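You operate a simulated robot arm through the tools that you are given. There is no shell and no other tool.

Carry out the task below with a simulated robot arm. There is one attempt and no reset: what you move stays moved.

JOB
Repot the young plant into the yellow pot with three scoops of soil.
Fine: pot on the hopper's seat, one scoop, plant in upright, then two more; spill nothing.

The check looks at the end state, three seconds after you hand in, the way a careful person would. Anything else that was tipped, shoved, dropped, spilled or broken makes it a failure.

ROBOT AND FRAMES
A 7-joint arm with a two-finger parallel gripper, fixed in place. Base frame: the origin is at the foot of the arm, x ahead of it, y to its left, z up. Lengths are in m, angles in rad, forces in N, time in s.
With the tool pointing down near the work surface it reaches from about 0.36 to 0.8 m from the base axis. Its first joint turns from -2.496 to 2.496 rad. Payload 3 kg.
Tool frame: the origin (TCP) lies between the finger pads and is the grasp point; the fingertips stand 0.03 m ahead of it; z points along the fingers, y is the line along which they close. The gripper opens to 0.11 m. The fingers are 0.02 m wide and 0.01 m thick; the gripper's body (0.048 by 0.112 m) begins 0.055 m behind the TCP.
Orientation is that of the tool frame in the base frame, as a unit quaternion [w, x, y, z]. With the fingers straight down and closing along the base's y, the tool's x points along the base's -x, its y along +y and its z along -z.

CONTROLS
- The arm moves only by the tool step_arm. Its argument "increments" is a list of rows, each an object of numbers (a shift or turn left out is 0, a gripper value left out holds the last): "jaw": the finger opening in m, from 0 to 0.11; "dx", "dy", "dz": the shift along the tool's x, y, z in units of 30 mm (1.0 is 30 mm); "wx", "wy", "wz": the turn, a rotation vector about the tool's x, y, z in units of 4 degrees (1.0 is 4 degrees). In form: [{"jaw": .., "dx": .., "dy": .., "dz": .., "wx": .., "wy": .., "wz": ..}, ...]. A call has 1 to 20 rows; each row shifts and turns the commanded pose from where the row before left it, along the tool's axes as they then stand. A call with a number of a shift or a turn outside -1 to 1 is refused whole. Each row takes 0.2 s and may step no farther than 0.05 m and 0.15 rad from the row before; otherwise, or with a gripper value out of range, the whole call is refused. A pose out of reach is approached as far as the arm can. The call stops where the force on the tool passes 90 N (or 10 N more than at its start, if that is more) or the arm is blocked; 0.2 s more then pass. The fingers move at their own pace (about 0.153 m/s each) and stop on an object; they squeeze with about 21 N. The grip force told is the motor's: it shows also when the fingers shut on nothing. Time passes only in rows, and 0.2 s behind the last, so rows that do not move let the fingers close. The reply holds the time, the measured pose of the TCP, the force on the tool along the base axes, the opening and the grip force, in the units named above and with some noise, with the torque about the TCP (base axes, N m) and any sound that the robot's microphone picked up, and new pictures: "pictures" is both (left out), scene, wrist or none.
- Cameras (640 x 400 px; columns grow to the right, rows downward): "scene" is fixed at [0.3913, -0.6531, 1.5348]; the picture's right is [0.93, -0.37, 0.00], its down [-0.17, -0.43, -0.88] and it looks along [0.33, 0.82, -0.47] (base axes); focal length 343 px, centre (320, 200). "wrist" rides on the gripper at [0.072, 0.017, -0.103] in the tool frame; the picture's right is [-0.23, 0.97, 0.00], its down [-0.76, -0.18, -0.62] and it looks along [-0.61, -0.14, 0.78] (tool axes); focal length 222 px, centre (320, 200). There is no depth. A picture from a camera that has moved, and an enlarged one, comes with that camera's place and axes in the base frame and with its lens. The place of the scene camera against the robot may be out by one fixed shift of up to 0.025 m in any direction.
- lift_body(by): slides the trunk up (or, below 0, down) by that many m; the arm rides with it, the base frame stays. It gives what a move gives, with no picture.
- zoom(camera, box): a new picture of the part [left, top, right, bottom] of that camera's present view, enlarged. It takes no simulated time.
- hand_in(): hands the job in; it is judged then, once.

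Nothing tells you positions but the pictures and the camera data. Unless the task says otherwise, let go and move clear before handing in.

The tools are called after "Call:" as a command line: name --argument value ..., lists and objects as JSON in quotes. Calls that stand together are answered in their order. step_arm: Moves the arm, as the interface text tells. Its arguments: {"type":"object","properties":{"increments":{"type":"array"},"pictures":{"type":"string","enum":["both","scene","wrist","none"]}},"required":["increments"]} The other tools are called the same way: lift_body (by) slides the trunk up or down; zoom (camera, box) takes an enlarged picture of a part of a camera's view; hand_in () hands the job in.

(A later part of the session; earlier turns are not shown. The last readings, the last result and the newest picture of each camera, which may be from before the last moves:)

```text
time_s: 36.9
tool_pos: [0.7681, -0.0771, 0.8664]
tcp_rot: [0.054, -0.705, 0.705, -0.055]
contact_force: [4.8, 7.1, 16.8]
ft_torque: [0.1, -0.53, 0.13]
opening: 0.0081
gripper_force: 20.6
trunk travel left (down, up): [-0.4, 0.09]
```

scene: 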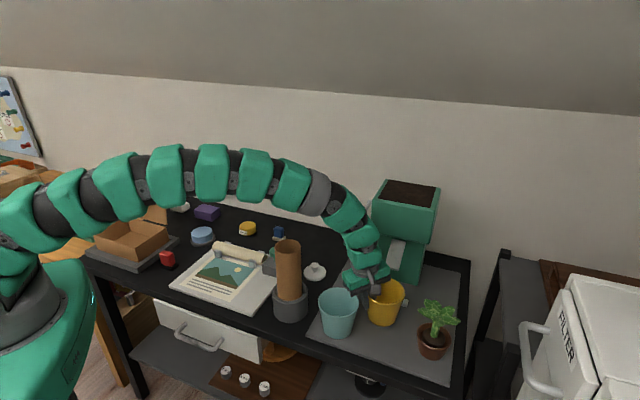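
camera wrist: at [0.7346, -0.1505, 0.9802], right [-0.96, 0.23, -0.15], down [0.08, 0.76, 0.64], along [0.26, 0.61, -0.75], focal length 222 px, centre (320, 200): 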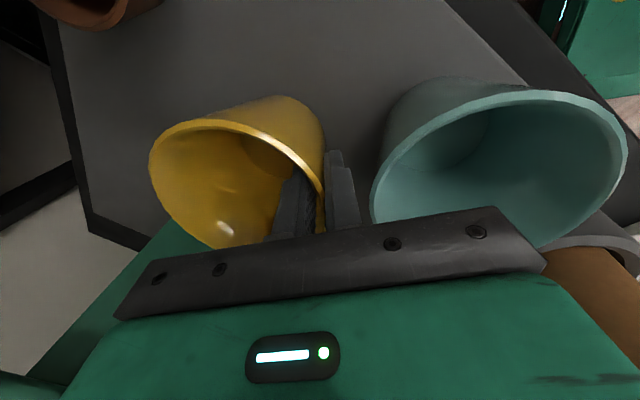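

Contact with the mat occurred near TCP z 0.873, a little early pressing. I raise slightly and look.

Call:
step_arm --increments '[{"dz": -0.1, "dy": -0.016}, {"dz": -0.1, "dy": -0.016}, {}]'

Call:
zoom --camera "scene" --box '[340, 240, 440, 340]'

Call:
zoom --camera "wrist" --box '[100, 60, 400, 260]'

```text
time_s: 37.7
tool_pos: [0.7681, -0.0774, 0.8714]
tcp_rot: [-0.054, 0.705, -0.705, 0.054]
contact_force: [0.1, 0.0, -2.6]
ft_torque: [0.0, 0.2, 0.03]
opening: 0.0079
gripper_force: 21.2
trunk travel left (down, up): [-0.4, 0.09]
camera wrist: at [0.7365, -0.1512, 0.9714], right [-0.96, 0.23, -0.15], down [0.08, 0.76, 0.64], along [0.26, 0.61, -0.75], focal length 222 px, centre (320, 200)
```

scene: 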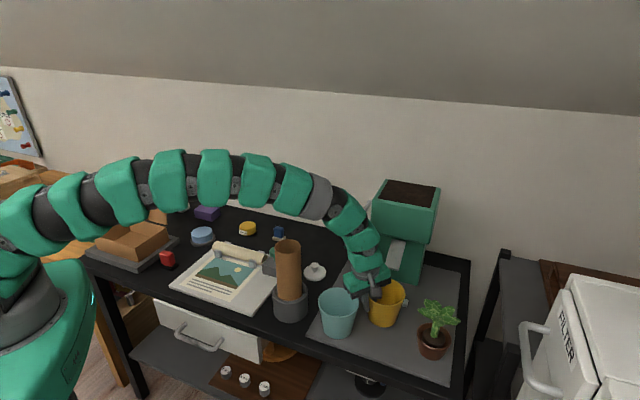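
wrist: 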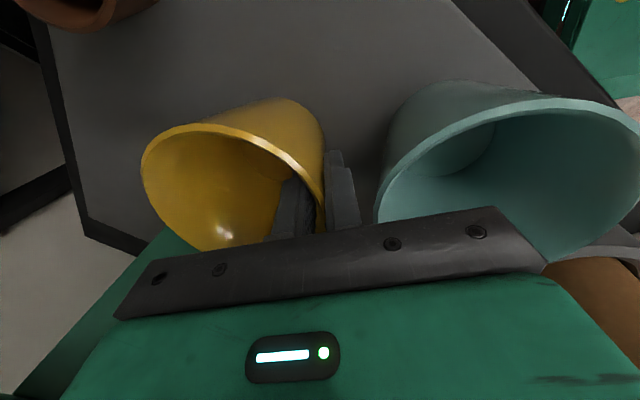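

```text
4.00 times, centred on (390, 290) of scene
camera zoom: at [0.3913, -0.6531, 1.5348], right [0.93, -0.37, 0.0], down [-0.17, -0.43, -0.88], along [0.33, 0.82, -0.47], focal length 1374 px, centre (40, -160)
```

zoom: 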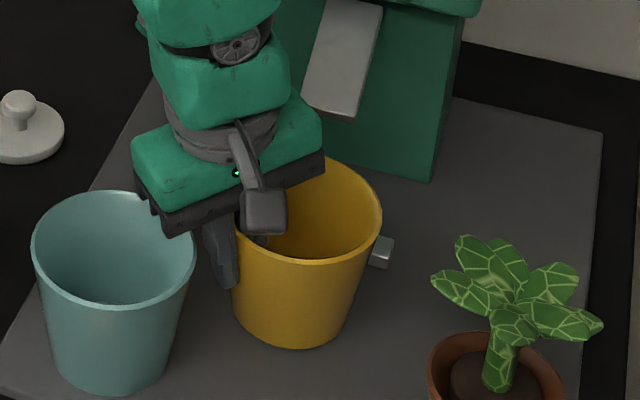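

```text
2.00 times, centred on (250, 160) of wrist
camera zoom: at [0.7365, -0.1512, 0.9714], right [-0.96, 0.23, -0.15], down [0.08, 0.76, 0.64], along [0.26, 0.61, -0.75], focal length 444 px, centre (460, 280)
```

zoom: 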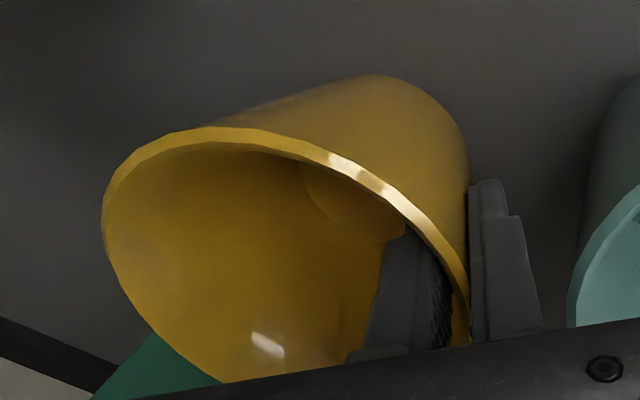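

The pot hangs about 3 mm above the mat. I slide it diagonally back toward the studs, most of the way first.

Call:
step_arm --increments '[{"dx": -0.236, "dy": -0.233, "dz": 0.037}, {"dx": -0.236, "dy": -0.233, "dz": 0.037}, {"dx": -0.236, "dy": -0.233, "dz": 0.037}, {}]'

Call:
zoom --camera "scene" --box '[340, 240, 440, 340]'

```text
time_s: 38.7
tool_pos: [0.7894, -0.0562, 0.8722]
tcp_rot: [-0.055, 0.705, -0.705, 0.055]
contact_force: [-0.9, -0.1, -2.9]
ft_torque: [0.02, 0.12, 0.03]
opening: 0.0077
gripper_force: 21.1
trunk travel left (down, up): [-0.4, 0.09]
camera wrist: at [0.758, -0.129, 0.9721], right [-0.96, 0.23, -0.15], down [0.08, 0.76, 0.64], along [0.26, 0.61, -0.75], focal length 222 px, centre (320, 200)
```

scene: 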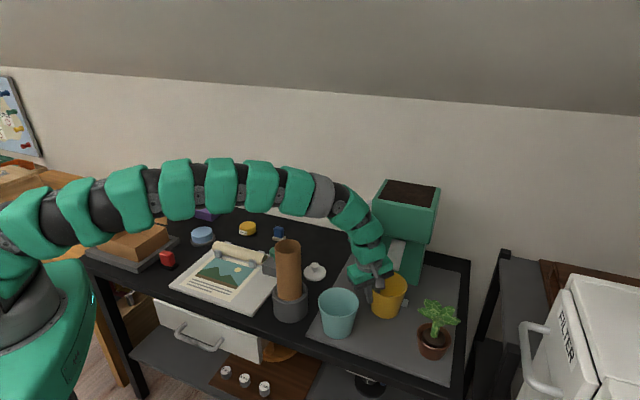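
wrist: 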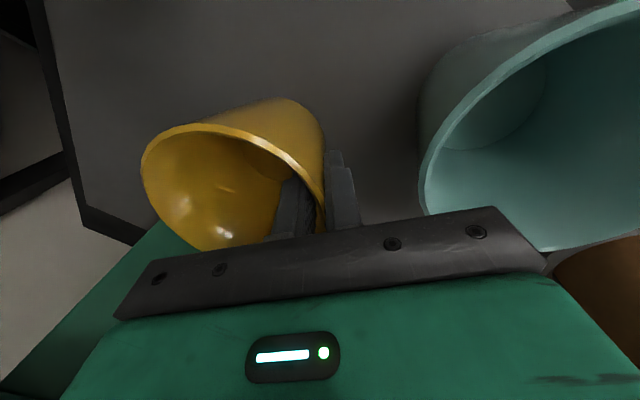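

```text
4.00 times, centred on (390, 290) of scene
camera zoom: at [0.3913, -0.6531, 1.5348], right [0.93, -0.37, 0.0], down [-0.17, -0.43, -0.88], along [0.33, 0.82, -0.47], focal length 1374 px, centre (40, -160)
```

zoom: 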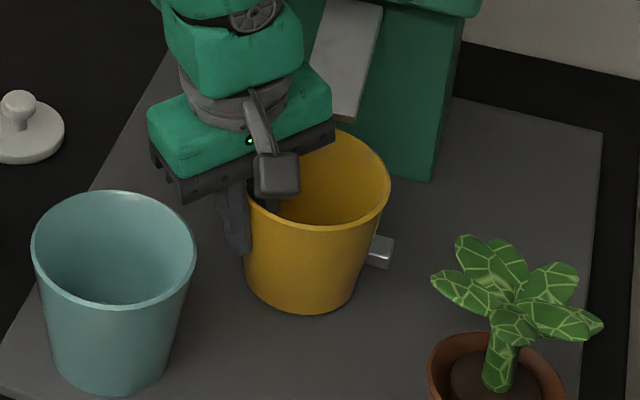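

Still free. Continuing in 4 mm steps until it meets the studs.

Call:
step_arm --increments '[{"dx": -0.094, "dy": -0.093, "dz": 0.015}, {}]' --pictures "none"

Call:
step_arm --increments '[{"dx": -0.094, "dy": -0.093, "dz": 0.015}, {}]' --pictures "none"

Call:
step_arm --increments '[{"dx": -0.05, "dy": -0.047, "dz": 0.007}, {}]'

Call:
zoom --camera "scene" --box '[340, 240, 440, 340]'

```text
time_s: 39.3
tool_pos: [0.7934, -0.0534, 0.8713]
tcp_rot: [-0.055, 0.705, -0.705, 0.055]
contact_force: [-0.1, 0.5, -3.3]
ft_torque: [0.01, 0.12, 0.0]
opening: 0.0084
gripper_force: 20.9
trunk travel left (down, up): [-0.4, 0.09]
```

```text
time_s: 39.9
tool_pos: [0.7943, -0.0512, 0.8718]
tcp_rot: [-0.054, 0.705, -0.705, 0.053]
contact_force: [-10.7, -6.3, -0.8]
ft_torque: [-0.42, 0.62, -0.11]
opening: 0.0081
gripper_force: 20.6
trunk travel left (down, up): [-0.4, 0.09]
```

```text
time_s: 40.5
tool_pos: [0.795, -0.0496, 0.8718]
tcp_rot: [0.055, -0.705, 0.705, -0.054]
contact_force: [-17.3, -10.9, 0.5]
ft_torque: [-0.62, 1.18, -0.23]
opening: 0.0087
gripper_force: 21.1
trunk travel left (down, up): [-0.4, 0.09]
camera wrist: at [0.7637, -0.1232, 0.9721], right [-0.96, 0.23, -0.15], down [0.08, 0.76, 0.64], along [0.26, 0.61, -0.75], focal length 222 px, centre (320, 200)
```

scene: 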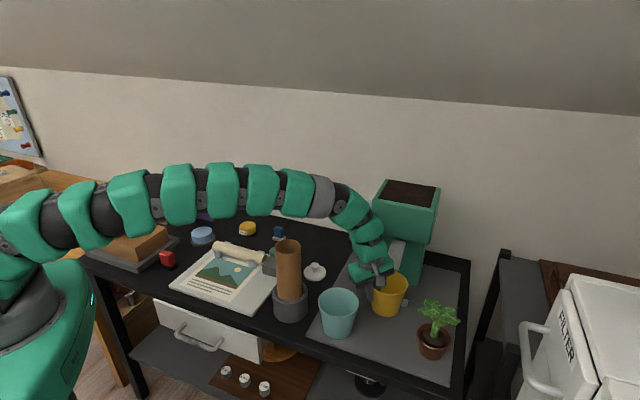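
wrist: 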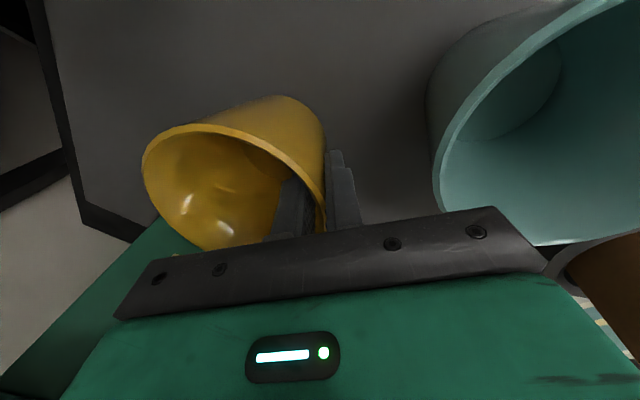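

```text
4.00 times, centred on (390, 290) of scene
camera zoom: at [0.3913, -0.6531, 1.5348], right [0.93, -0.37, 0.0], down [-0.17, -0.43, -0.88], along [0.33, 0.82, -0.47], focal length 1374 px, centre (40, -160)
```

zoom: 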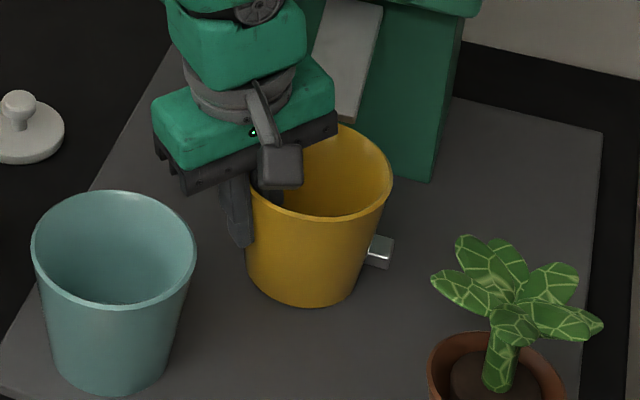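

The pot touches the studs (horizontal force along the approach). I ease back 1–2 mm, lower it onto the mat, and check.

Call:
step_arm --increments '[{"dx": 0.07, "dy": 0.07}, {"dz": 0.1, "dy": 0.016}, {}]' --pictures "none"

Call:
step_arm --increments '[{"dz": 0.05, "dy": 0.008}, {}]'

Call:
zoom --camera "scene" --box '[340, 240, 440, 340]'

```text
time_s: 41.3
tool_pos: [0.7935, -0.0507, 0.8705]
tcp_rot: [-0.056, 0.706, -0.704, 0.055]
contact_force: [-8.3, 2.7, 0.8]
ft_torque: [0.13, 0.35, 0.13]
opening: 0.0081
gripper_force: 20.3
trunk travel left (down, up): [-0.4, 0.09]
```

```text
time_s: 41.9
tool_pos: [0.7937, -0.0507, 0.8681]
tcp_rot: [-0.055, 0.706, -0.704, 0.055]
contact_force: [-8.0, 3.2, 1.2]
ft_torque: [0.18, 0.36, 0.24]
opening: 0.0078
gripper_force: 20.9
trunk travel left (down, up): [-0.4, 0.09]
camera wrist: at [0.7624, -0.1247, 0.968], right [-0.96, 0.23, -0.15], down [0.08, 0.76, 0.64], along [0.26, 0.61, -0.75], focal length 222 px, centre (320, 200)
```

scene: 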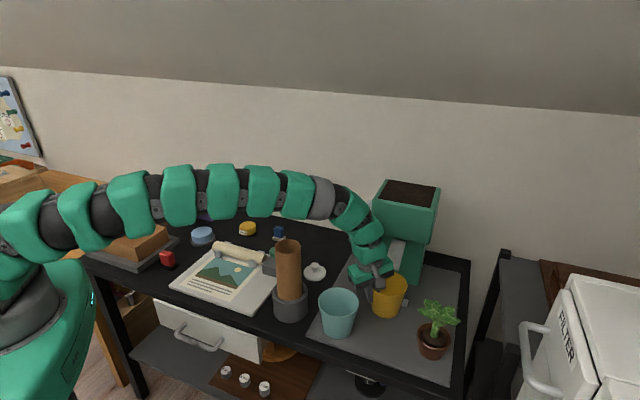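
wrist: 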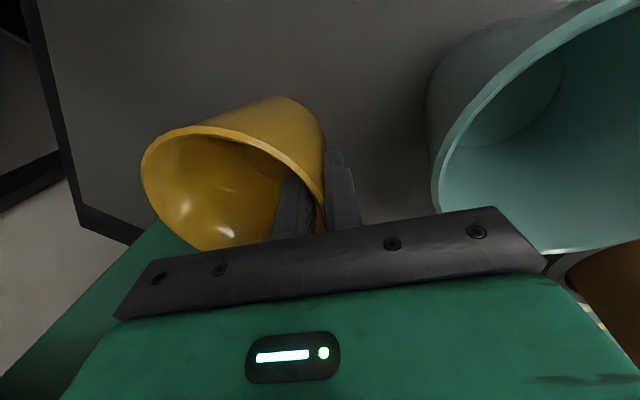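

```text
4.00 times, centred on (390, 290) of scene
camera zoom: at [0.3913, -0.6531, 1.5348], right [0.93, -0.37, 0.0], down [-0.17, -0.43, -0.88], along [0.33, 0.82, -0.47], focal length 1374 px, centre (40, -160)
```

zoom: 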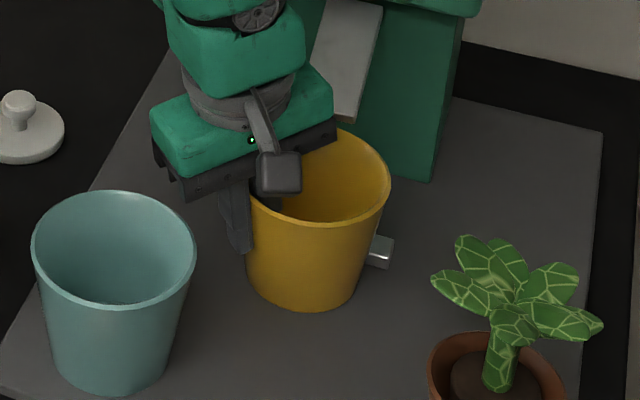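

Nearly bedded down. I lower 2–3 mm more and open the fingers slightly to release.

Call:
step_arm --increments '[{"dz": 0.07, "dy": 0.03}, {}]' --pictures "none"

Call:
step_arm --increments '[{"jaw": 0.015}, {"jaw": 0.025}, {}]'

Call:
zoom --camera "scene" --box '[340, 240, 440, 340]'

Call:
zoom --camera "wrist" --box '[100, 60, 400, 260]'

```text
time_s: 42.5
tool_pos: [0.7944, -0.0512, 0.8664]
tcp_rot: [-0.056, 0.705, -0.705, 0.057]
contact_force: [2.3, -1.8, 7.5]
ft_torque: [-0.05, -0.1, 0.0]
opening: 0.0079
gripper_force: 20.3
trunk travel left (down, up): [-0.4, 0.09]
```

```text
time_s: 43.3
tool_pos: [0.7926, -0.0501, 0.8649]
tcp_rot: [-0.055, 0.705, -0.705, 0.055]
contact_force: [-0.5, 1.0, -0.3]
ft_torque: [0.02, 0.03, 0.01]
opening: 0.0251
gripper_force: 0.1
trunk travel left (down, up): [-0.4, 0.09]
camera wrist: at [0.7614, -0.1239, 0.9653], right [-0.96, 0.23, -0.15], down [0.08, 0.76, 0.64], along [0.26, 0.61, -0.75], focal length 222 px, centre (320, 200)
```

scene: 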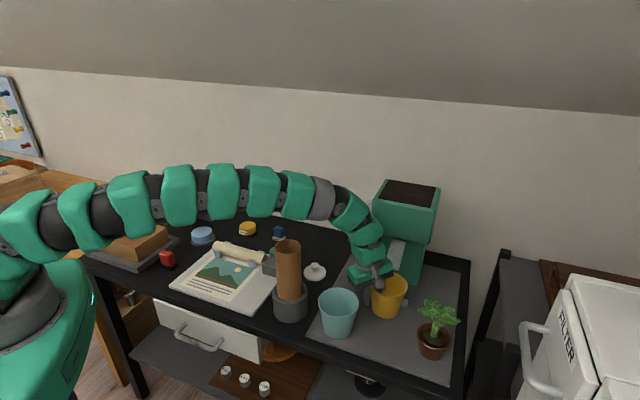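
wrist: 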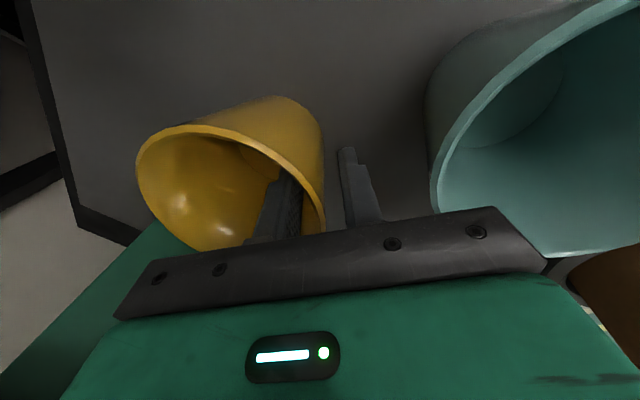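

```text
4.00 times, centred on (390, 290) of scene
camera zoom: at [0.3913, -0.6531, 1.5348], right [0.93, -0.37, 0.0], down [-0.17, -0.43, -0.88], along [0.33, 0.82, -0.47], focal length 1374 px, centre (40, -160)
```

zoom: 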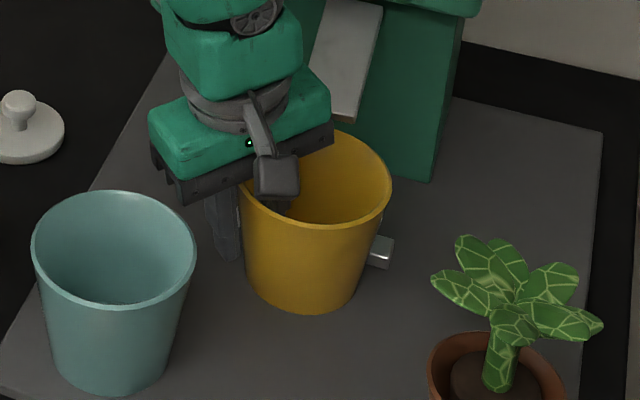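

```text
2.00 times, centred on (250, 160) of wrist
camera zoom: at [0.7614, -0.1239, 0.9653], right [-0.96, 0.23, -0.15], down [0.08, 0.76, 0.64], along [0.26, 0.61, -0.75], focal length 444 px, centre (460, 280)
```

zoom: 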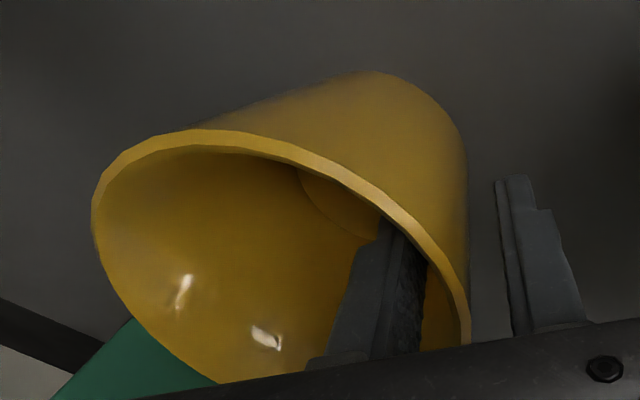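

The pot stands released at the seat. I withdraw upward along the tool axis and view the result.

Call:
step_arm --increments '[{"dz": -0.5}, {"dz": -1}, {"dz": -1}, {"dz": -1, "dy": 0.5}, {"dz": -1, "dy": 1}, {"dz": -1, "dy": 1}, {"dz": -0.8, "dy": 1}, {}]'

Call:
zoom --camera "scene" --box '[340, 200, 480, 340]'

Call:
zoom --camera "wrist" --box '[0, 0, 400, 250]'

```text
time_s: 45.1
tool_pos: [0.6584, -0.0509, 1.0392]
tcp_rot: [-0.055, 0.706, -0.704, 0.054]
contact_force: [0.0, 0.4, 0.4]
ft_torque: [0.03, -0.03, 0.01]
opening: 0.0249
gripper_force: 0.0
trunk travel left (down, up): [-0.4, 0.09]
camera wrist: at [0.6275, -0.1243, 1.1388], right [-0.96, 0.23, -0.15], down [0.08, 0.76, 0.64], along [0.26, 0.61, -0.75], focal length 222 px, centre (320, 200)
```

scene: 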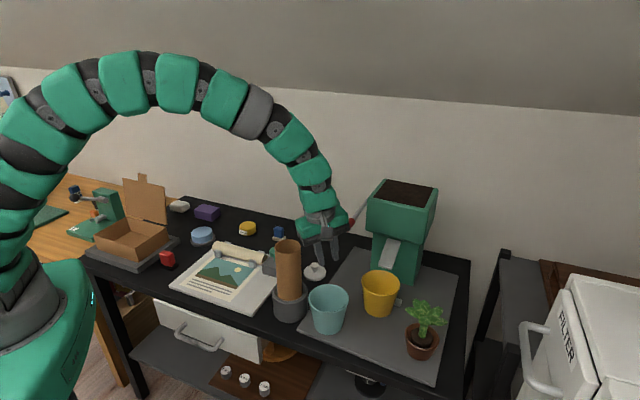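
wrist: 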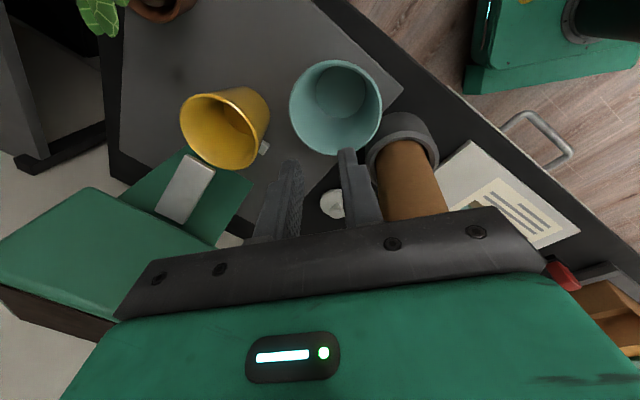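

```text
2.86 times, centred on (410, 270) of scene
camera zoom: at [0.3913, -0.6531, 1.5348], right [0.93, -0.37, 0.0], down [-0.17, -0.43, -0.88], along [0.33, 0.82, -0.47], focal length 981 px, centre (63, 0)
```

zoom: 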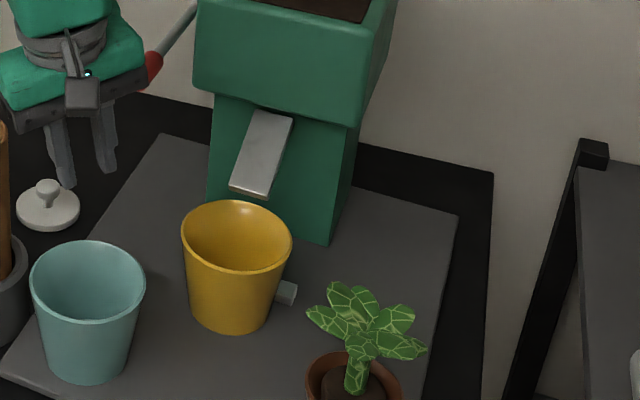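

```text
1.60 times, centred on (200, 125) of wrist
camera zoom: at [0.6275, -0.1243, 1.1388], right [-0.96, 0.23, -0.15], down [0.08, 0.76, 0.64], along [0.26, 0.61, -0.75], focal length 355 px, centre (512, 320)
```

zoom: 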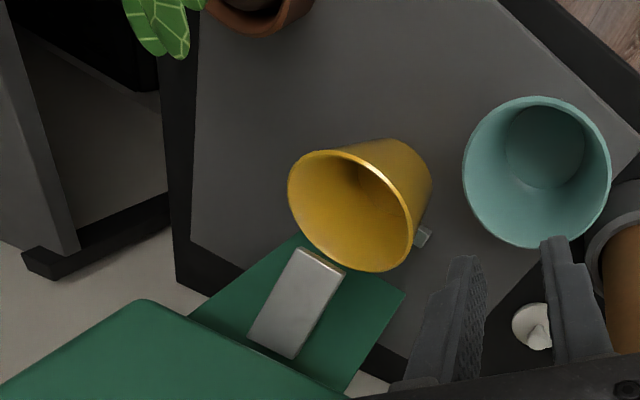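

Something is off: the mat, hopper, teal pot and plant all appear shifted left by ~12 px since the last picture, so part of my wrist likely dragged the lever during withdrawal. I'll move clear and measure carefully before doing anything else.

Call:
step_arm --increments '[{"dx": 0.8, "dz": -0.5}, {"dx": 0.8, "dz": -0.5}, {"dx": 0.8, "dy": 0.8}, {"dy": 0.8}, {}]'

Call:
zoom --camera "scene" --box '[300, 160, 480, 272]'

Call:
zoom --camera "scene" --box '[300, 270, 480, 382]'

```text
time_s: 46.3
tool_pos: [0.6083, -0.1249, 1.0599]
tcp_rot: [-0.055, 0.705, -0.705, 0.056]
contact_force: [0.0, -0.1, -0.1]
ft_torque: [0.01, -0.03, 0.03]
opening: 0.025
gripper_force: 0.1
trunk travel left (down, up): [-0.4, 0.09]
camera wrist: at [0.5759, -0.1983, 1.1609], right [-0.96, 0.23, -0.15], down [0.08, 0.76, 0.64], along [0.26, 0.61, -0.75], focal length 222 px, centre (320, 200)
```

scene: 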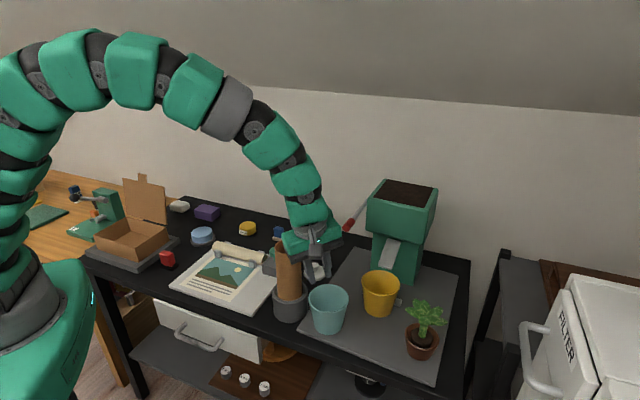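
wrist: 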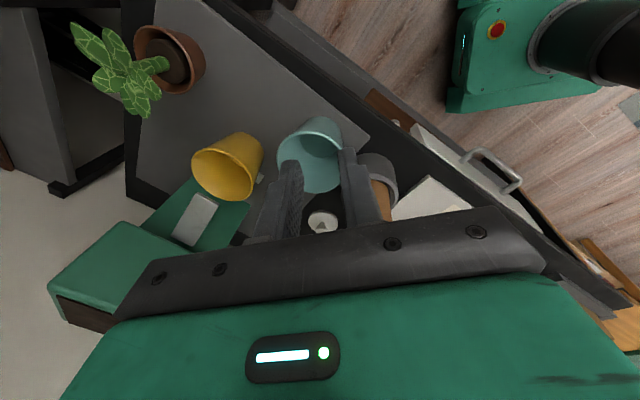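

```text
3.56 times, centred on (390, 216) of scene
camera zoom: at [0.3913, -0.6531, 1.5348], right [0.93, -0.37, 0.0], down [-0.17, -0.43, -0.88], along [0.33, 0.82, -0.47], focal length 1221 px, centre (71, 143)
```

zoom: 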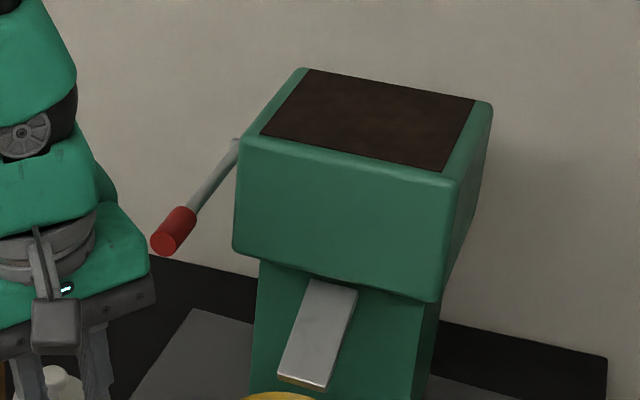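

```text
3.56 times, centred on (390, 326) of scene
camera zoom: at [0.3913, -0.6531, 1.5348], right [0.93, -0.37, 0.0], down [-0.17, -0.43, -0.88], along [0.33, 0.82, -0.47], focal length 1221 px, centre (71, -248)
```

zoom: 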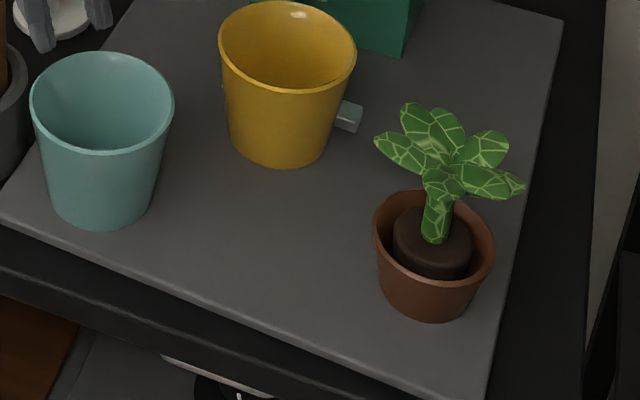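

The hopper and mat have rotated together about 4° clockwise (the wrist's bulky side must have pushed the lever sideways); nothing tipped and the pot still sits at the studs. I check the hand's shape and the pot contents before pushing the tray gently back.

Call:
zoom --camera "scene" --box '[240, 140, 400, 260]'

Call:
zoom --camera "scene" --box '[310, 230, 470, 390]'

Call:
zoom --camera "wrist" --box '[0, 0, 400, 250]'

```text
3.33 times, centred on (320, 200) of scene
camera zoom: at [0.3913, -0.6531, 1.5348], right [0.93, -0.37, 0.0], down [-0.17, -0.43, -0.88], along [0.33, 0.82, -0.47], focal length 1145 px, centre (320, 200)
```

zoom: 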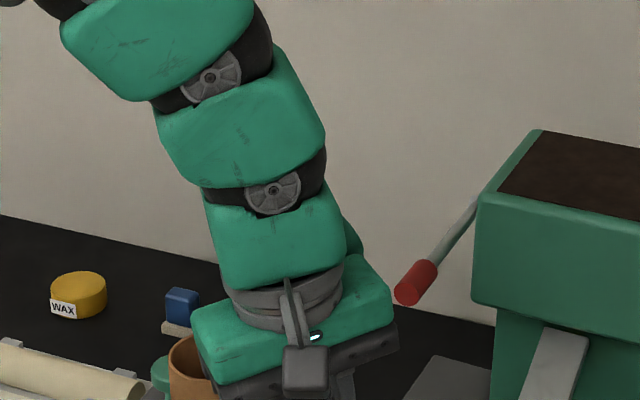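

```text
2.50 times, centred on (390, 310) of scene
camera zoom: at [0.3913, -0.6531, 1.5348], right [0.93, -0.37, 0.0], down [-0.17, -0.43, -0.88], along [0.33, 0.82, -0.47], focal length 859 px, centre (145, -75)
```

zoom: 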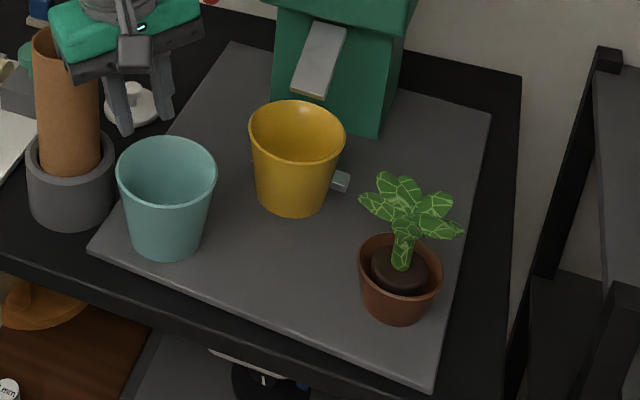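

```text
1.60 times, centred on (200, 125) of wrist
camera zoom: at [0.5759, -0.1983, 1.1609], right [-0.96, 0.23, -0.15], down [0.08, 0.76, 0.64], along [0.26, 0.61, -0.75], focal length 355 px, centre (512, 320)
```

zoom: 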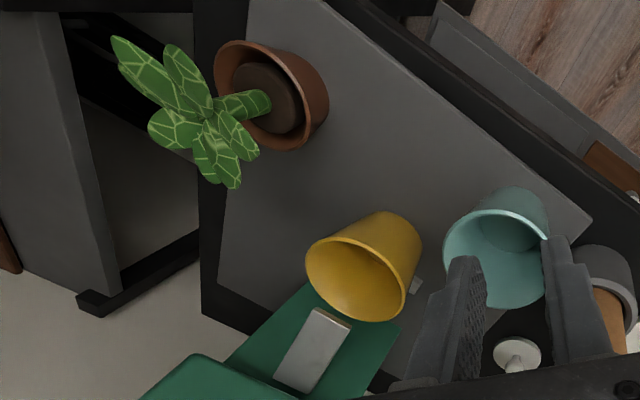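

The pot is empty and still against the studs; the tray is rotated ~4.5° clockwise. I'll undo this by pushing the lever tip sideways from its left with closed fingers, so first I go above that spot.

Call:
step_arm --increments '[{"dy": -0.155, "dz": -0.99, "jaw": 0.0}, {"dy": -0.155, "dz": -0.99}, {"dx": -0.921, "dy": -0.572, "dz": 0.09}, {"dx": -0.921, "dy": -0.572, "dz": 0.09}, {"dx": -0.921, "dy": -0.572, "dz": 0.09}, {"dx": -0.921, "dy": -0.572, "dz": 0.09}, {"dx": -0.921, "dy": -0.572, "dz": 0.09}, {"dx": -0.921, "dy": -0.572, "dz": 0.09}, {"dx": -0.921, "dy": -0.572, "dz": 0.09}, {"dx": -0.921, "dy": -0.572, "dz": 0.09}, {}]'

Call:
zoom --camera "scene" --box '[280, 160, 440, 280]'

Call:
zoom --camera "wrist" --box '[160, 60, 480, 260]'

```text
time_s: 48.7
tool_pos: [0.7492, 0.0981, 1.1168]
tcp_rot: [0.055, -0.704, 0.706, -0.055]
contact_force: [0.5, -0.4, 0.6]
ft_torque: [0.02, -0.01, 0.0]
opening: 0.0001
gripper_force: 20.7
trunk travel left (down, up): [-0.4, 0.09]
camera wrist: at [0.7167, 0.0247, 1.2182], right [-0.96, 0.23, -0.15], down [0.08, 0.76, 0.64], along [0.26, 0.61, -0.75], focal length 222 px, centre (320, 200)
```

scene: 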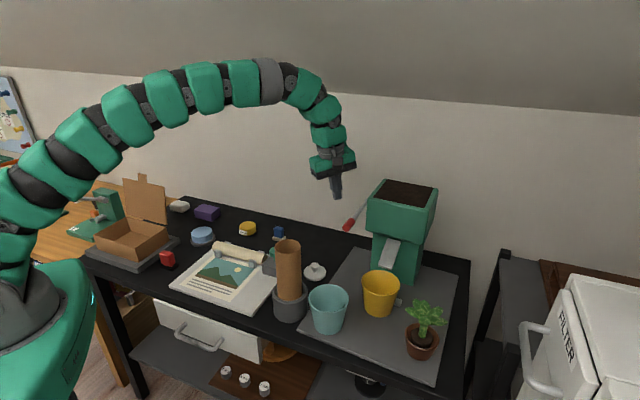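
wrist: 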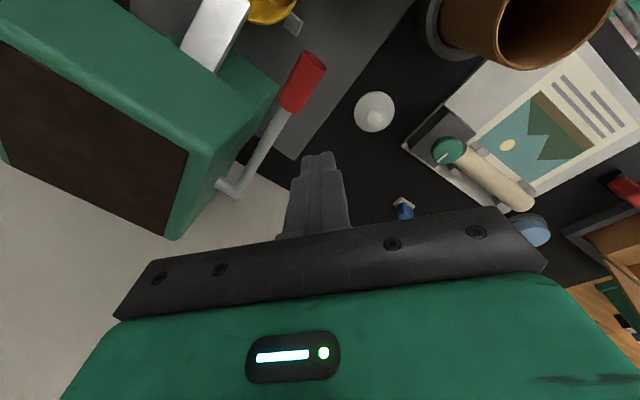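

```text
3.33 times, centred on (360, 220) of scene
camera zoom: at [0.3913, -0.6531, 1.5348], right [0.93, -0.37, 0.0], down [-0.17, -0.43, -0.88], along [0.33, 0.82, -0.47], focal length 1145 px, centre (187, 133)
```

zoom: 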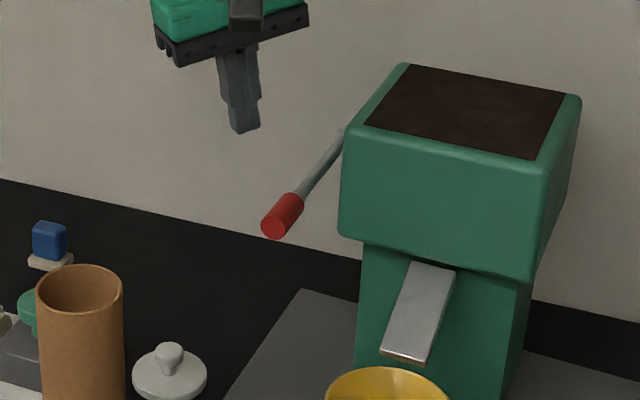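

```text
2.00 times, centred on (320, 160) of wrist
camera zoom: at [0.7167, 0.0247, 1.2182], right [-0.96, 0.23, -0.15], down [0.08, 0.76, 0.64], along [0.26, 0.61, -0.75], focal length 444 px, centre (320, 280)
```

zoom: 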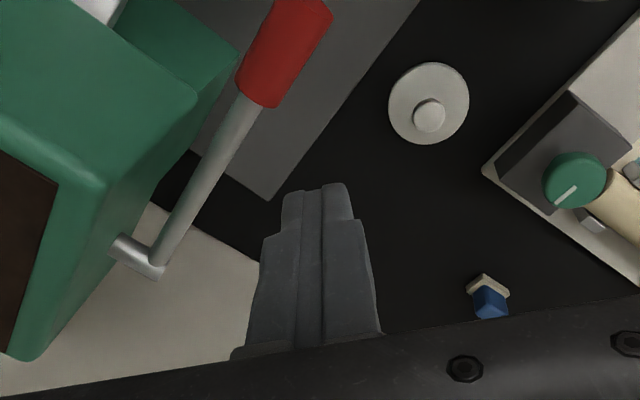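

The lever is clearly seen: tip about (0.755,0.048), pivot (0.883,0.158), z ≈1.03. I descend beside it on its left and approach it slowly.

Call:
step_arm --increments '[{"dz": 0.955, "dy": 0.151}, {"dz": 0.955, "dy": 0.151}, {"dz": 0.955, "dy": 0.151}, {"dx": 0.252, "dy": -0.215, "dz": 0.034}, {}]'

Call:
zoom --camera "wrist" --box '[160, 60, 480, 260]'

```text
time_s: 49.9
tool_pos: [0.7538, 0.0906, 1.0335]
tcp_rot: [-0.055, 0.705, -0.705, 0.054]
contact_force: [-0.5, 0.2, -0.6]
ft_torque: [-0.03, 0.01, -0.01]
opening: 0.0
gripper_force: 20.8
trunk travel left (down, up): [-0.4, 0.09]
camera wrist: at [0.723, 0.0172, 1.1329], right [-0.96, 0.23, -0.15], down [0.08, 0.76, 0.64], along [0.26, 0.61, -0.75], focal length 222 px, centre (320, 200)
```

scene: 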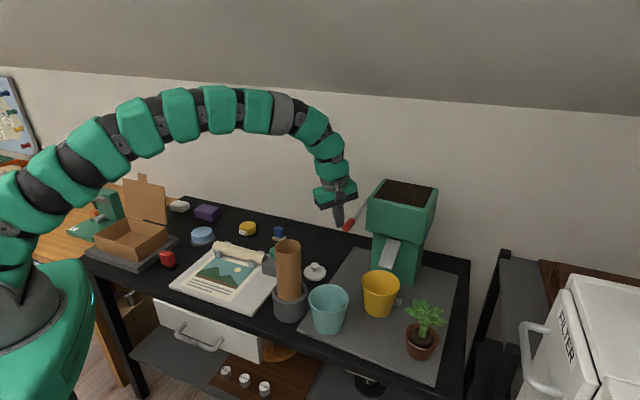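
wrist: 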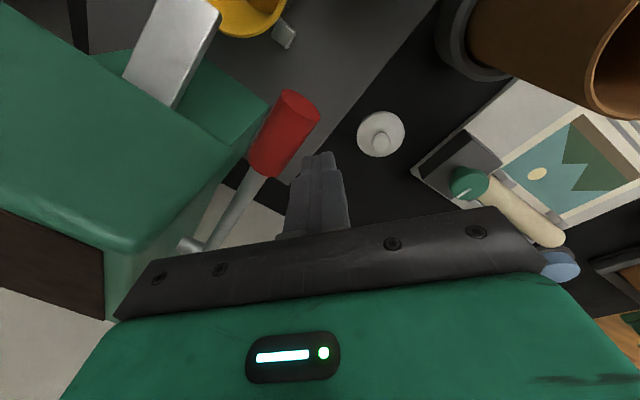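

```text
2.00 times, centred on (320, 160) of wrist
camera zoom: at [0.723, 0.0172, 1.1329], right [-0.96, 0.23, -0.15], down [0.08, 0.76, 0.64], along [0.26, 0.61, -0.75], focal length 444 px, centre (320, 280)
```

zoom: 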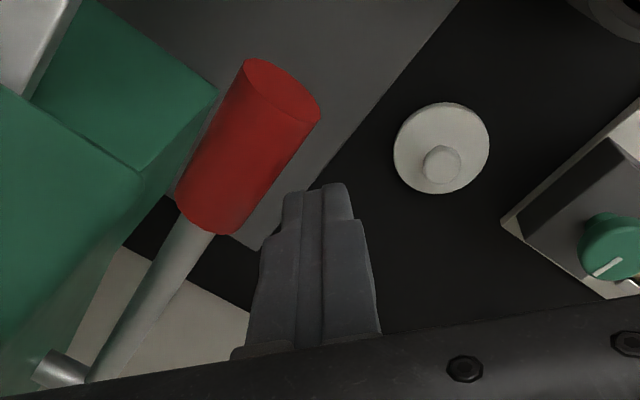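

Fingers are beside the red grip. I push toward it in small steps, watching force.

Call:
step_arm --increments '[{"dx": 0.126, "dy": -0.108, "dz": 0.017}, {}]' --pictures "none"

Call:
step_arm --increments '[{"dx": 0.1, "dy": -0.086, "dz": 0.014}, {}]' --pictures "none"

Call:
step_arm --increments '[{"dx": 0.1, "dy": -0.086, "dz": 0.014}, {}]'

```text
time_s: 50.5
tool_pos: [0.7575, 0.0869, 1.0323]
tcp_rot: [-0.055, 0.705, -0.705, 0.055]
contact_force: [0.0, 0.5, -0.7]
ft_torque: [0.04, 0.0, -0.02]
opening: 0.0001
gripper_force: 20.6
trunk travel left (down, up): [-0.4, 0.09]
```

```text
time_s: 51.1
tool_pos: [0.7604, 0.0838, 1.0325]
tcp_rot: [-0.054, 0.706, -0.704, 0.054]
contact_force: [-3.0, 1.1, -0.8]
ft_torque: [0.01, 0.04, -0.05]
opening: 0.0
gripper_force: 21.1
trunk travel left (down, up): [-0.4, 0.09]
```

```text
time_s: 51.7
tool_pos: [0.7597, 0.0833, 1.0312]
tcp_rot: [-0.055, 0.706, -0.704, 0.055]
contact_force: [-26.3, 15.4, -0.4]
ft_torque: [-0.01, 0.34, -0.15]
opening: 0.0
gripper_force: 21.5
trunk travel left (down, up): [-0.4, 0.09]
camera wrist: at [0.7297, 0.0102, 1.1323], right [-0.96, 0.22, -0.15], down [0.08, 0.76, 0.64], along [0.26, 0.61, -0.75], focal length 222 px, centre (320, 200)
```

scene: 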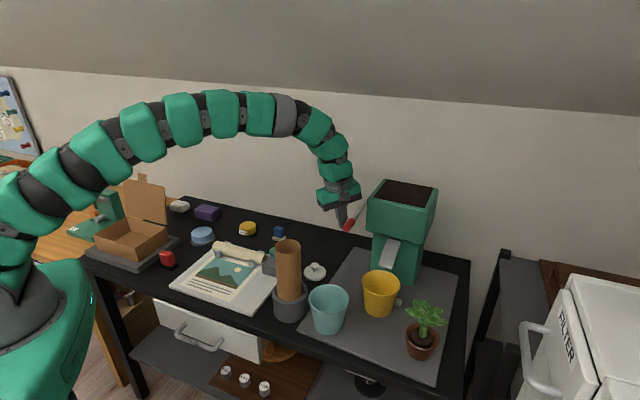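
wrist: 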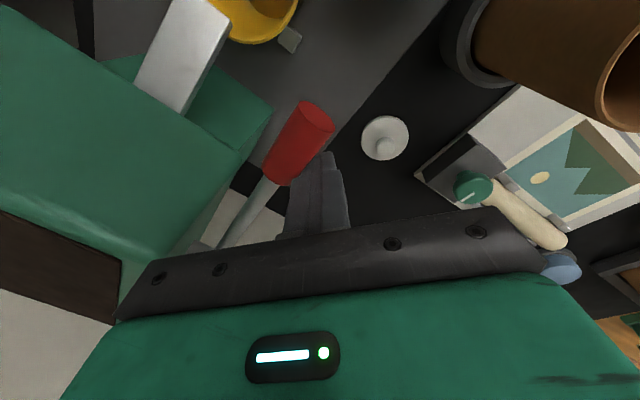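

Contact made (~30 N, not moving yet). I continue gently.

Call:
step_arm --increments '[{"dx": 0.06, "dy": -0.052, "dz": 0.008}, {}]' --pictures "none"

Call:
step_arm --increments '[{"dx": 0.06, "dy": -0.052, "dz": 0.008}, {}]' --pictures "none"

Call:
step_arm --increments '[{"dx": 0.06, "dy": -0.052, "dz": 0.008}, {}]'

```text
time_s: 52.3
tool_pos: [0.7634, 0.0797, 1.0331]
tcp_rot: [-0.055, 0.706, -0.704, 0.056]
contact_force: [-26.1, 13.2, -4.1]
ft_torque: [0.12, 0.24, -0.09]
opening: 0.0001
gripper_force: 20.6
trunk travel left (down, up): [-0.4, 0.09]
```

```text
time_s: 52.9
tool_pos: [0.7641, 0.0778, 1.0343]
tcp_rot: [-0.055, 0.705, -0.705, 0.056]
contact_force: [-28.8, 15.0, -2.5]
ft_torque: [0.15, 0.31, -0.1]
opening: 0.0
gripper_force: 21.4
trunk travel left (down, up): [-0.4, 0.09]
```

```text
time_s: 53.5
tool_pos: [0.7662, 0.0764, 1.0317]
tcp_rot: [0.054, -0.705, 0.705, -0.056]
contact_force: [-27.8, 12.7, -3.0]
ft_torque: [0.14, 0.29, -0.07]
opening: 0.0001
gripper_force: 20.8
trunk travel left (down, up): [-0.4, 0.09]
camera wrist: at [0.7346, 0.0027, 1.1325], right [-0.96, 0.23, -0.15], down [0.08, 0.76, 0.64], along [0.26, 0.61, -0.75], focal length 222 px, centre (320, 200)
```

scene: 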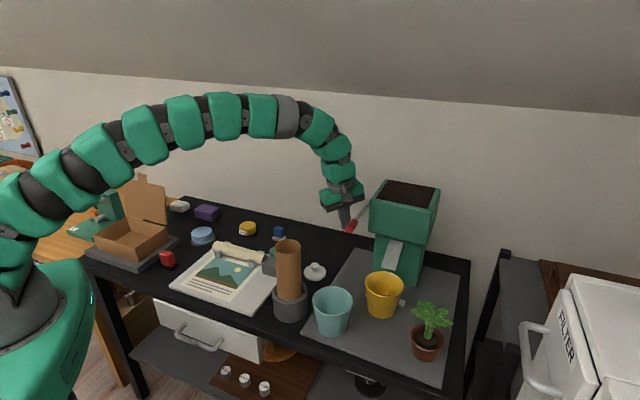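
wrist: 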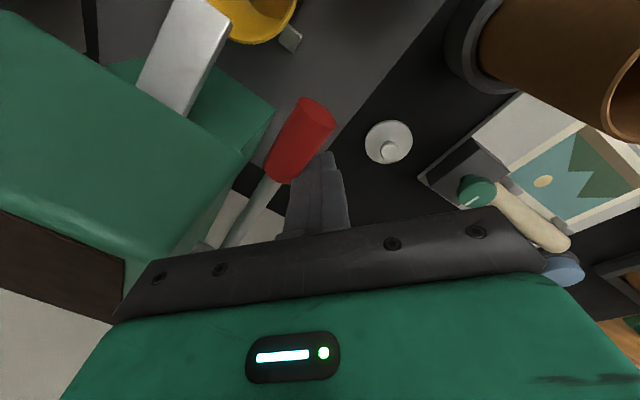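

The tray is swinging back, about half restored. Continuing with more small steps.

Call:
step_arm --increments '[{"dx": 0.06, "dy": -0.052, "dz": 0.008}, {"dx": 0.06, "dy": -0.052, "dz": 0.008}, {}]' --pictures "none"

Call:
step_arm --increments '[{"dx": 0.06, "dy": -0.052, "dz": 0.008}, {}]'

Call:
zoom --camera "scene" --box '[310, 230, 470, 390]'

Call:
zoom --camera "scene" --box '[300, 160, 480, 272]'

Call:
zoom --camera "scene" --box '[300, 270, 480, 382]'

```text
time_s: 54.3
tool_pos: [0.7702, 0.0723, 1.0322]
tcp_rot: [-0.055, 0.705, -0.705, 0.056]
contact_force: [-20.9, 16.9, -1.7]
ft_torque: [0.18, 0.18, 0.0]
opening: 0.0
gripper_force: 20.7
trunk travel left (down, up): [-0.4, 0.09]
```

```text
time_s: 54.9
tool_pos: [0.7692, 0.0703, 1.0314]
tcp_rot: [0.055, -0.705, 0.705, -0.055]
contact_force: [-28.7, 14.6, -2.4]
ft_torque: [0.12, 0.26, -0.11]
opening: 0.0001
gripper_force: 21.0
trunk travel left (down, up): [-0.4, 0.09]
camera wrist: at [0.7387, -0.0031, 1.1319], right [-0.96, 0.23, -0.15], down [0.08, 0.76, 0.64], along [0.26, 0.61, -0.75], focal length 222 px, centre (320, 200)
```

scene: 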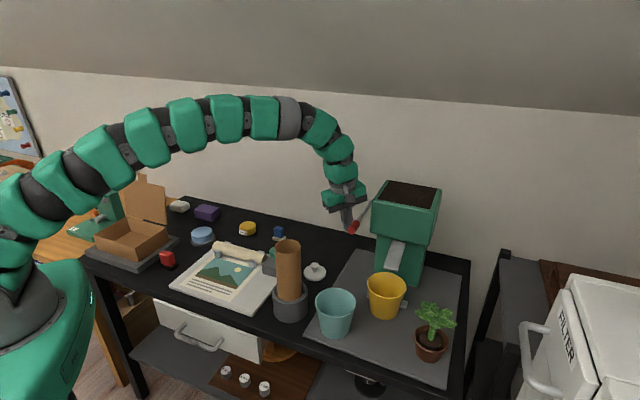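
wrist: 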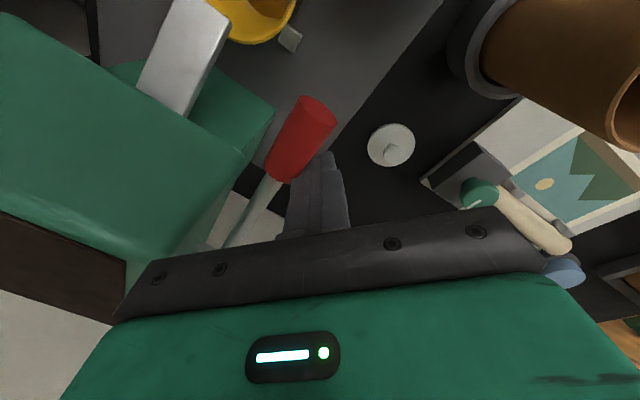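

```text
2.50 times, centred on (390, 310) of scene
camera zoom: at [0.3913, -0.6531, 1.5348], right [0.93, -0.37, 0.0], down [-0.17, -0.43, -0.88], along [0.33, 0.82, -0.47], focal length 859 px, centre (145, -75)
```

zoom: 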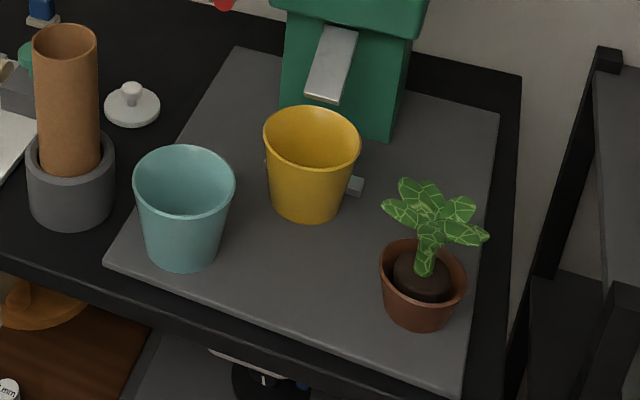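

```text
3.56 times, centred on (390, 216) of scene
camera zoom: at [0.3913, -0.6531, 1.5348], right [0.93, -0.37, 0.0], down [-0.17, -0.43, -0.88], along [0.33, 0.82, -0.47], focal length 1221 px, centre (71, 143)
```

zoom: 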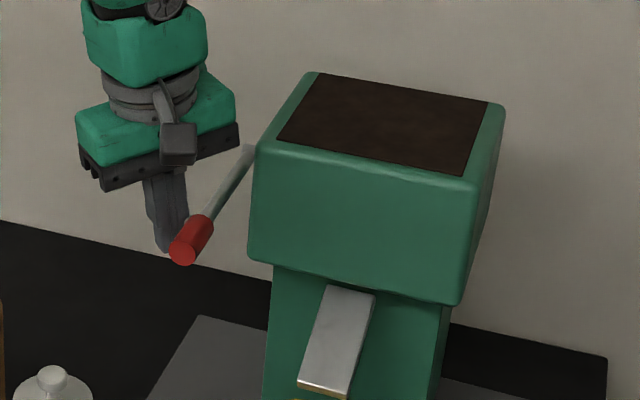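

```text
3.56 times, centred on (390, 326) of scene
camera zoom: at [0.3913, -0.6531, 1.5348], right [0.93, -0.37, 0.0], down [-0.17, -0.43, -0.88], along [0.33, 0.82, -0.47], focal length 1221 px, centre (71, -248)
```

zoom: 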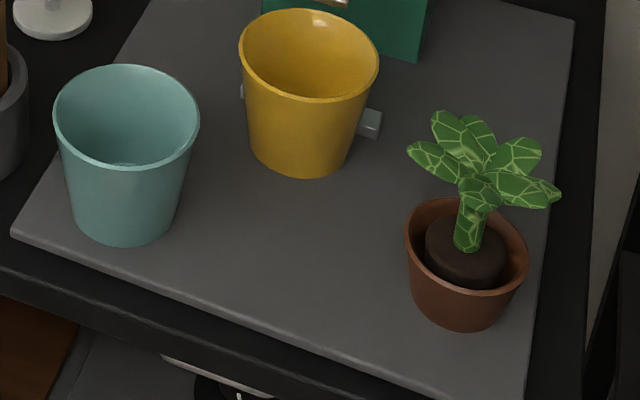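

Nearly restored (within ~8 mm at the front). One more 2 mm push, then back off to the left and rise.

Call:
step_arm --increments '[{"dx": 0.06, "dy": -0.052, "dz": 0.008}, {"dx": 0.02, "dy": -0.017}, {}]' --pictures "none"

Call:
step_arm --increments '[{"dx": -0.5, "dy": 0.43, "dz": -0.068}, {"dx": -0.3, "dy": 0.26, "dz": -0.04}, {"dz": -1, "dy": -0.15}, {"dz": -1, "dy": -0.15}, {"dz": -1, "dy": -0.15}, {}]'

Call:
zoom --camera "scene" --box '[300, 160, 480, 272]'

Call:
zoom --camera "scene" --box '[300, 270, 480, 382]'

Call:
zoom --camera "wrist" --box '[0, 0, 400, 250]'

```text
time_s: 55.7
tool_pos: [0.7744, 0.0683, 1.0322]
tcp_rot: [0.056, -0.705, 0.705, -0.056]
contact_force: [-20.6, 13.6, -5.3]
ft_torque: [0.16, 0.25, -0.07]
opening: 0.0
gripper_force: 21.0
trunk travel left (down, up): [-0.4, 0.09]
```

```text
time_s: 57.1
tool_pos: [0.7483, 0.0913, 1.1222]
tcp_rot: [-0.055, 0.706, -0.704, 0.056]
contact_force: [-0.2, -0.3, -0.2]
ft_torque: [0.03, -0.01, 0.0]
opening: 0.0
gripper_force: 21.1
trunk travel left (down, up): [-0.4, 0.09]
camera wrist: at [0.7192, 0.0171, 1.222], right [-0.96, 0.23, -0.15], down [0.08, 0.76, 0.64], along [0.26, 0.61, -0.75], focal length 222 px, centre (320, 200)
```

scene: 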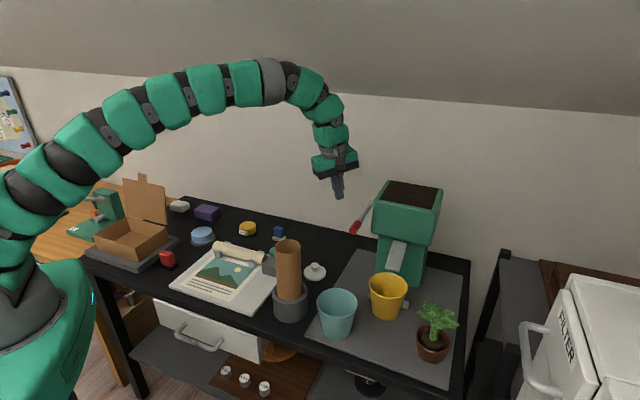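
wrist: 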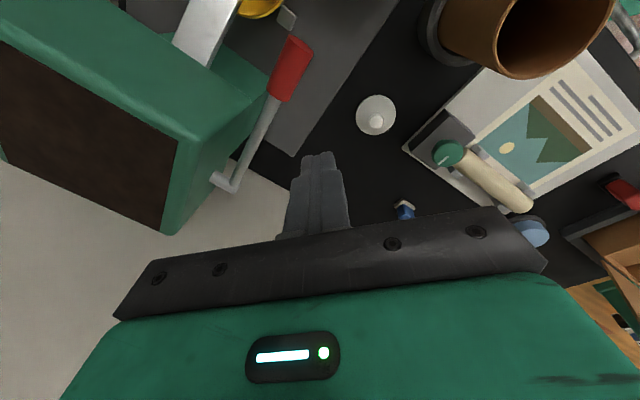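

```text
3.56 times, centred on (390, 216) of scene
camera zoom: at [0.3913, -0.6531, 1.5348], right [0.93, -0.37, 0.0], down [-0.17, -0.43, -0.88], along [0.33, 0.82, -0.47], focal length 1221 px, centre (71, 143)
```

zoom: 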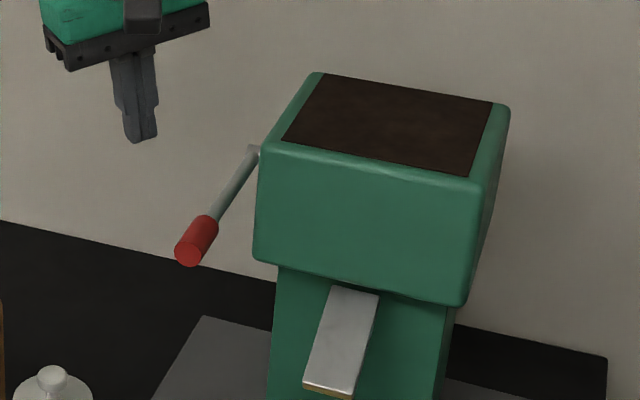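

```text
3.56 times, centred on (390, 326) of scene
camera zoom: at [0.3913, -0.6531, 1.5348], right [0.93, -0.37, 0.0], down [-0.17, -0.43, -0.88], along [0.33, 0.82, -0.47], focal length 1221 px, centre (71, -248)
```

zoom: 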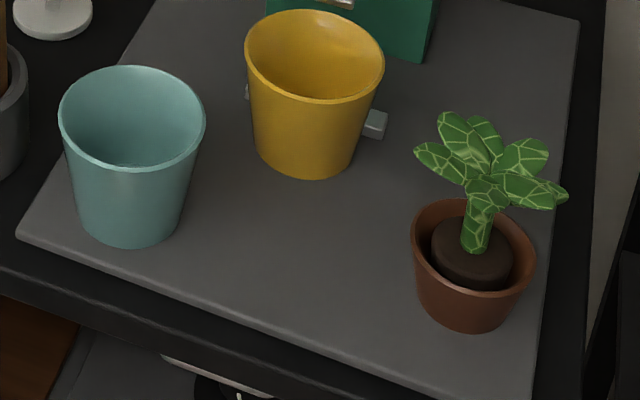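

```text
1.60 times, centred on (200, 125) of wrist
camera zoom: at [0.7192, 0.0171, 1.222], right [-0.96, 0.23, -0.15], down [0.08, 0.76, 0.64], along [0.26, 0.61, -0.75], focal length 355 px, centre (512, 320)
```

zoom: 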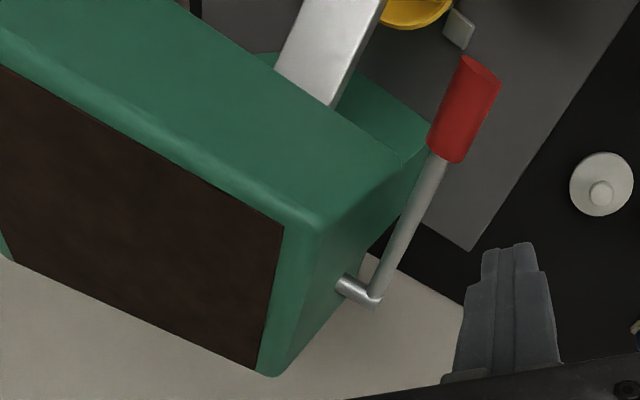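

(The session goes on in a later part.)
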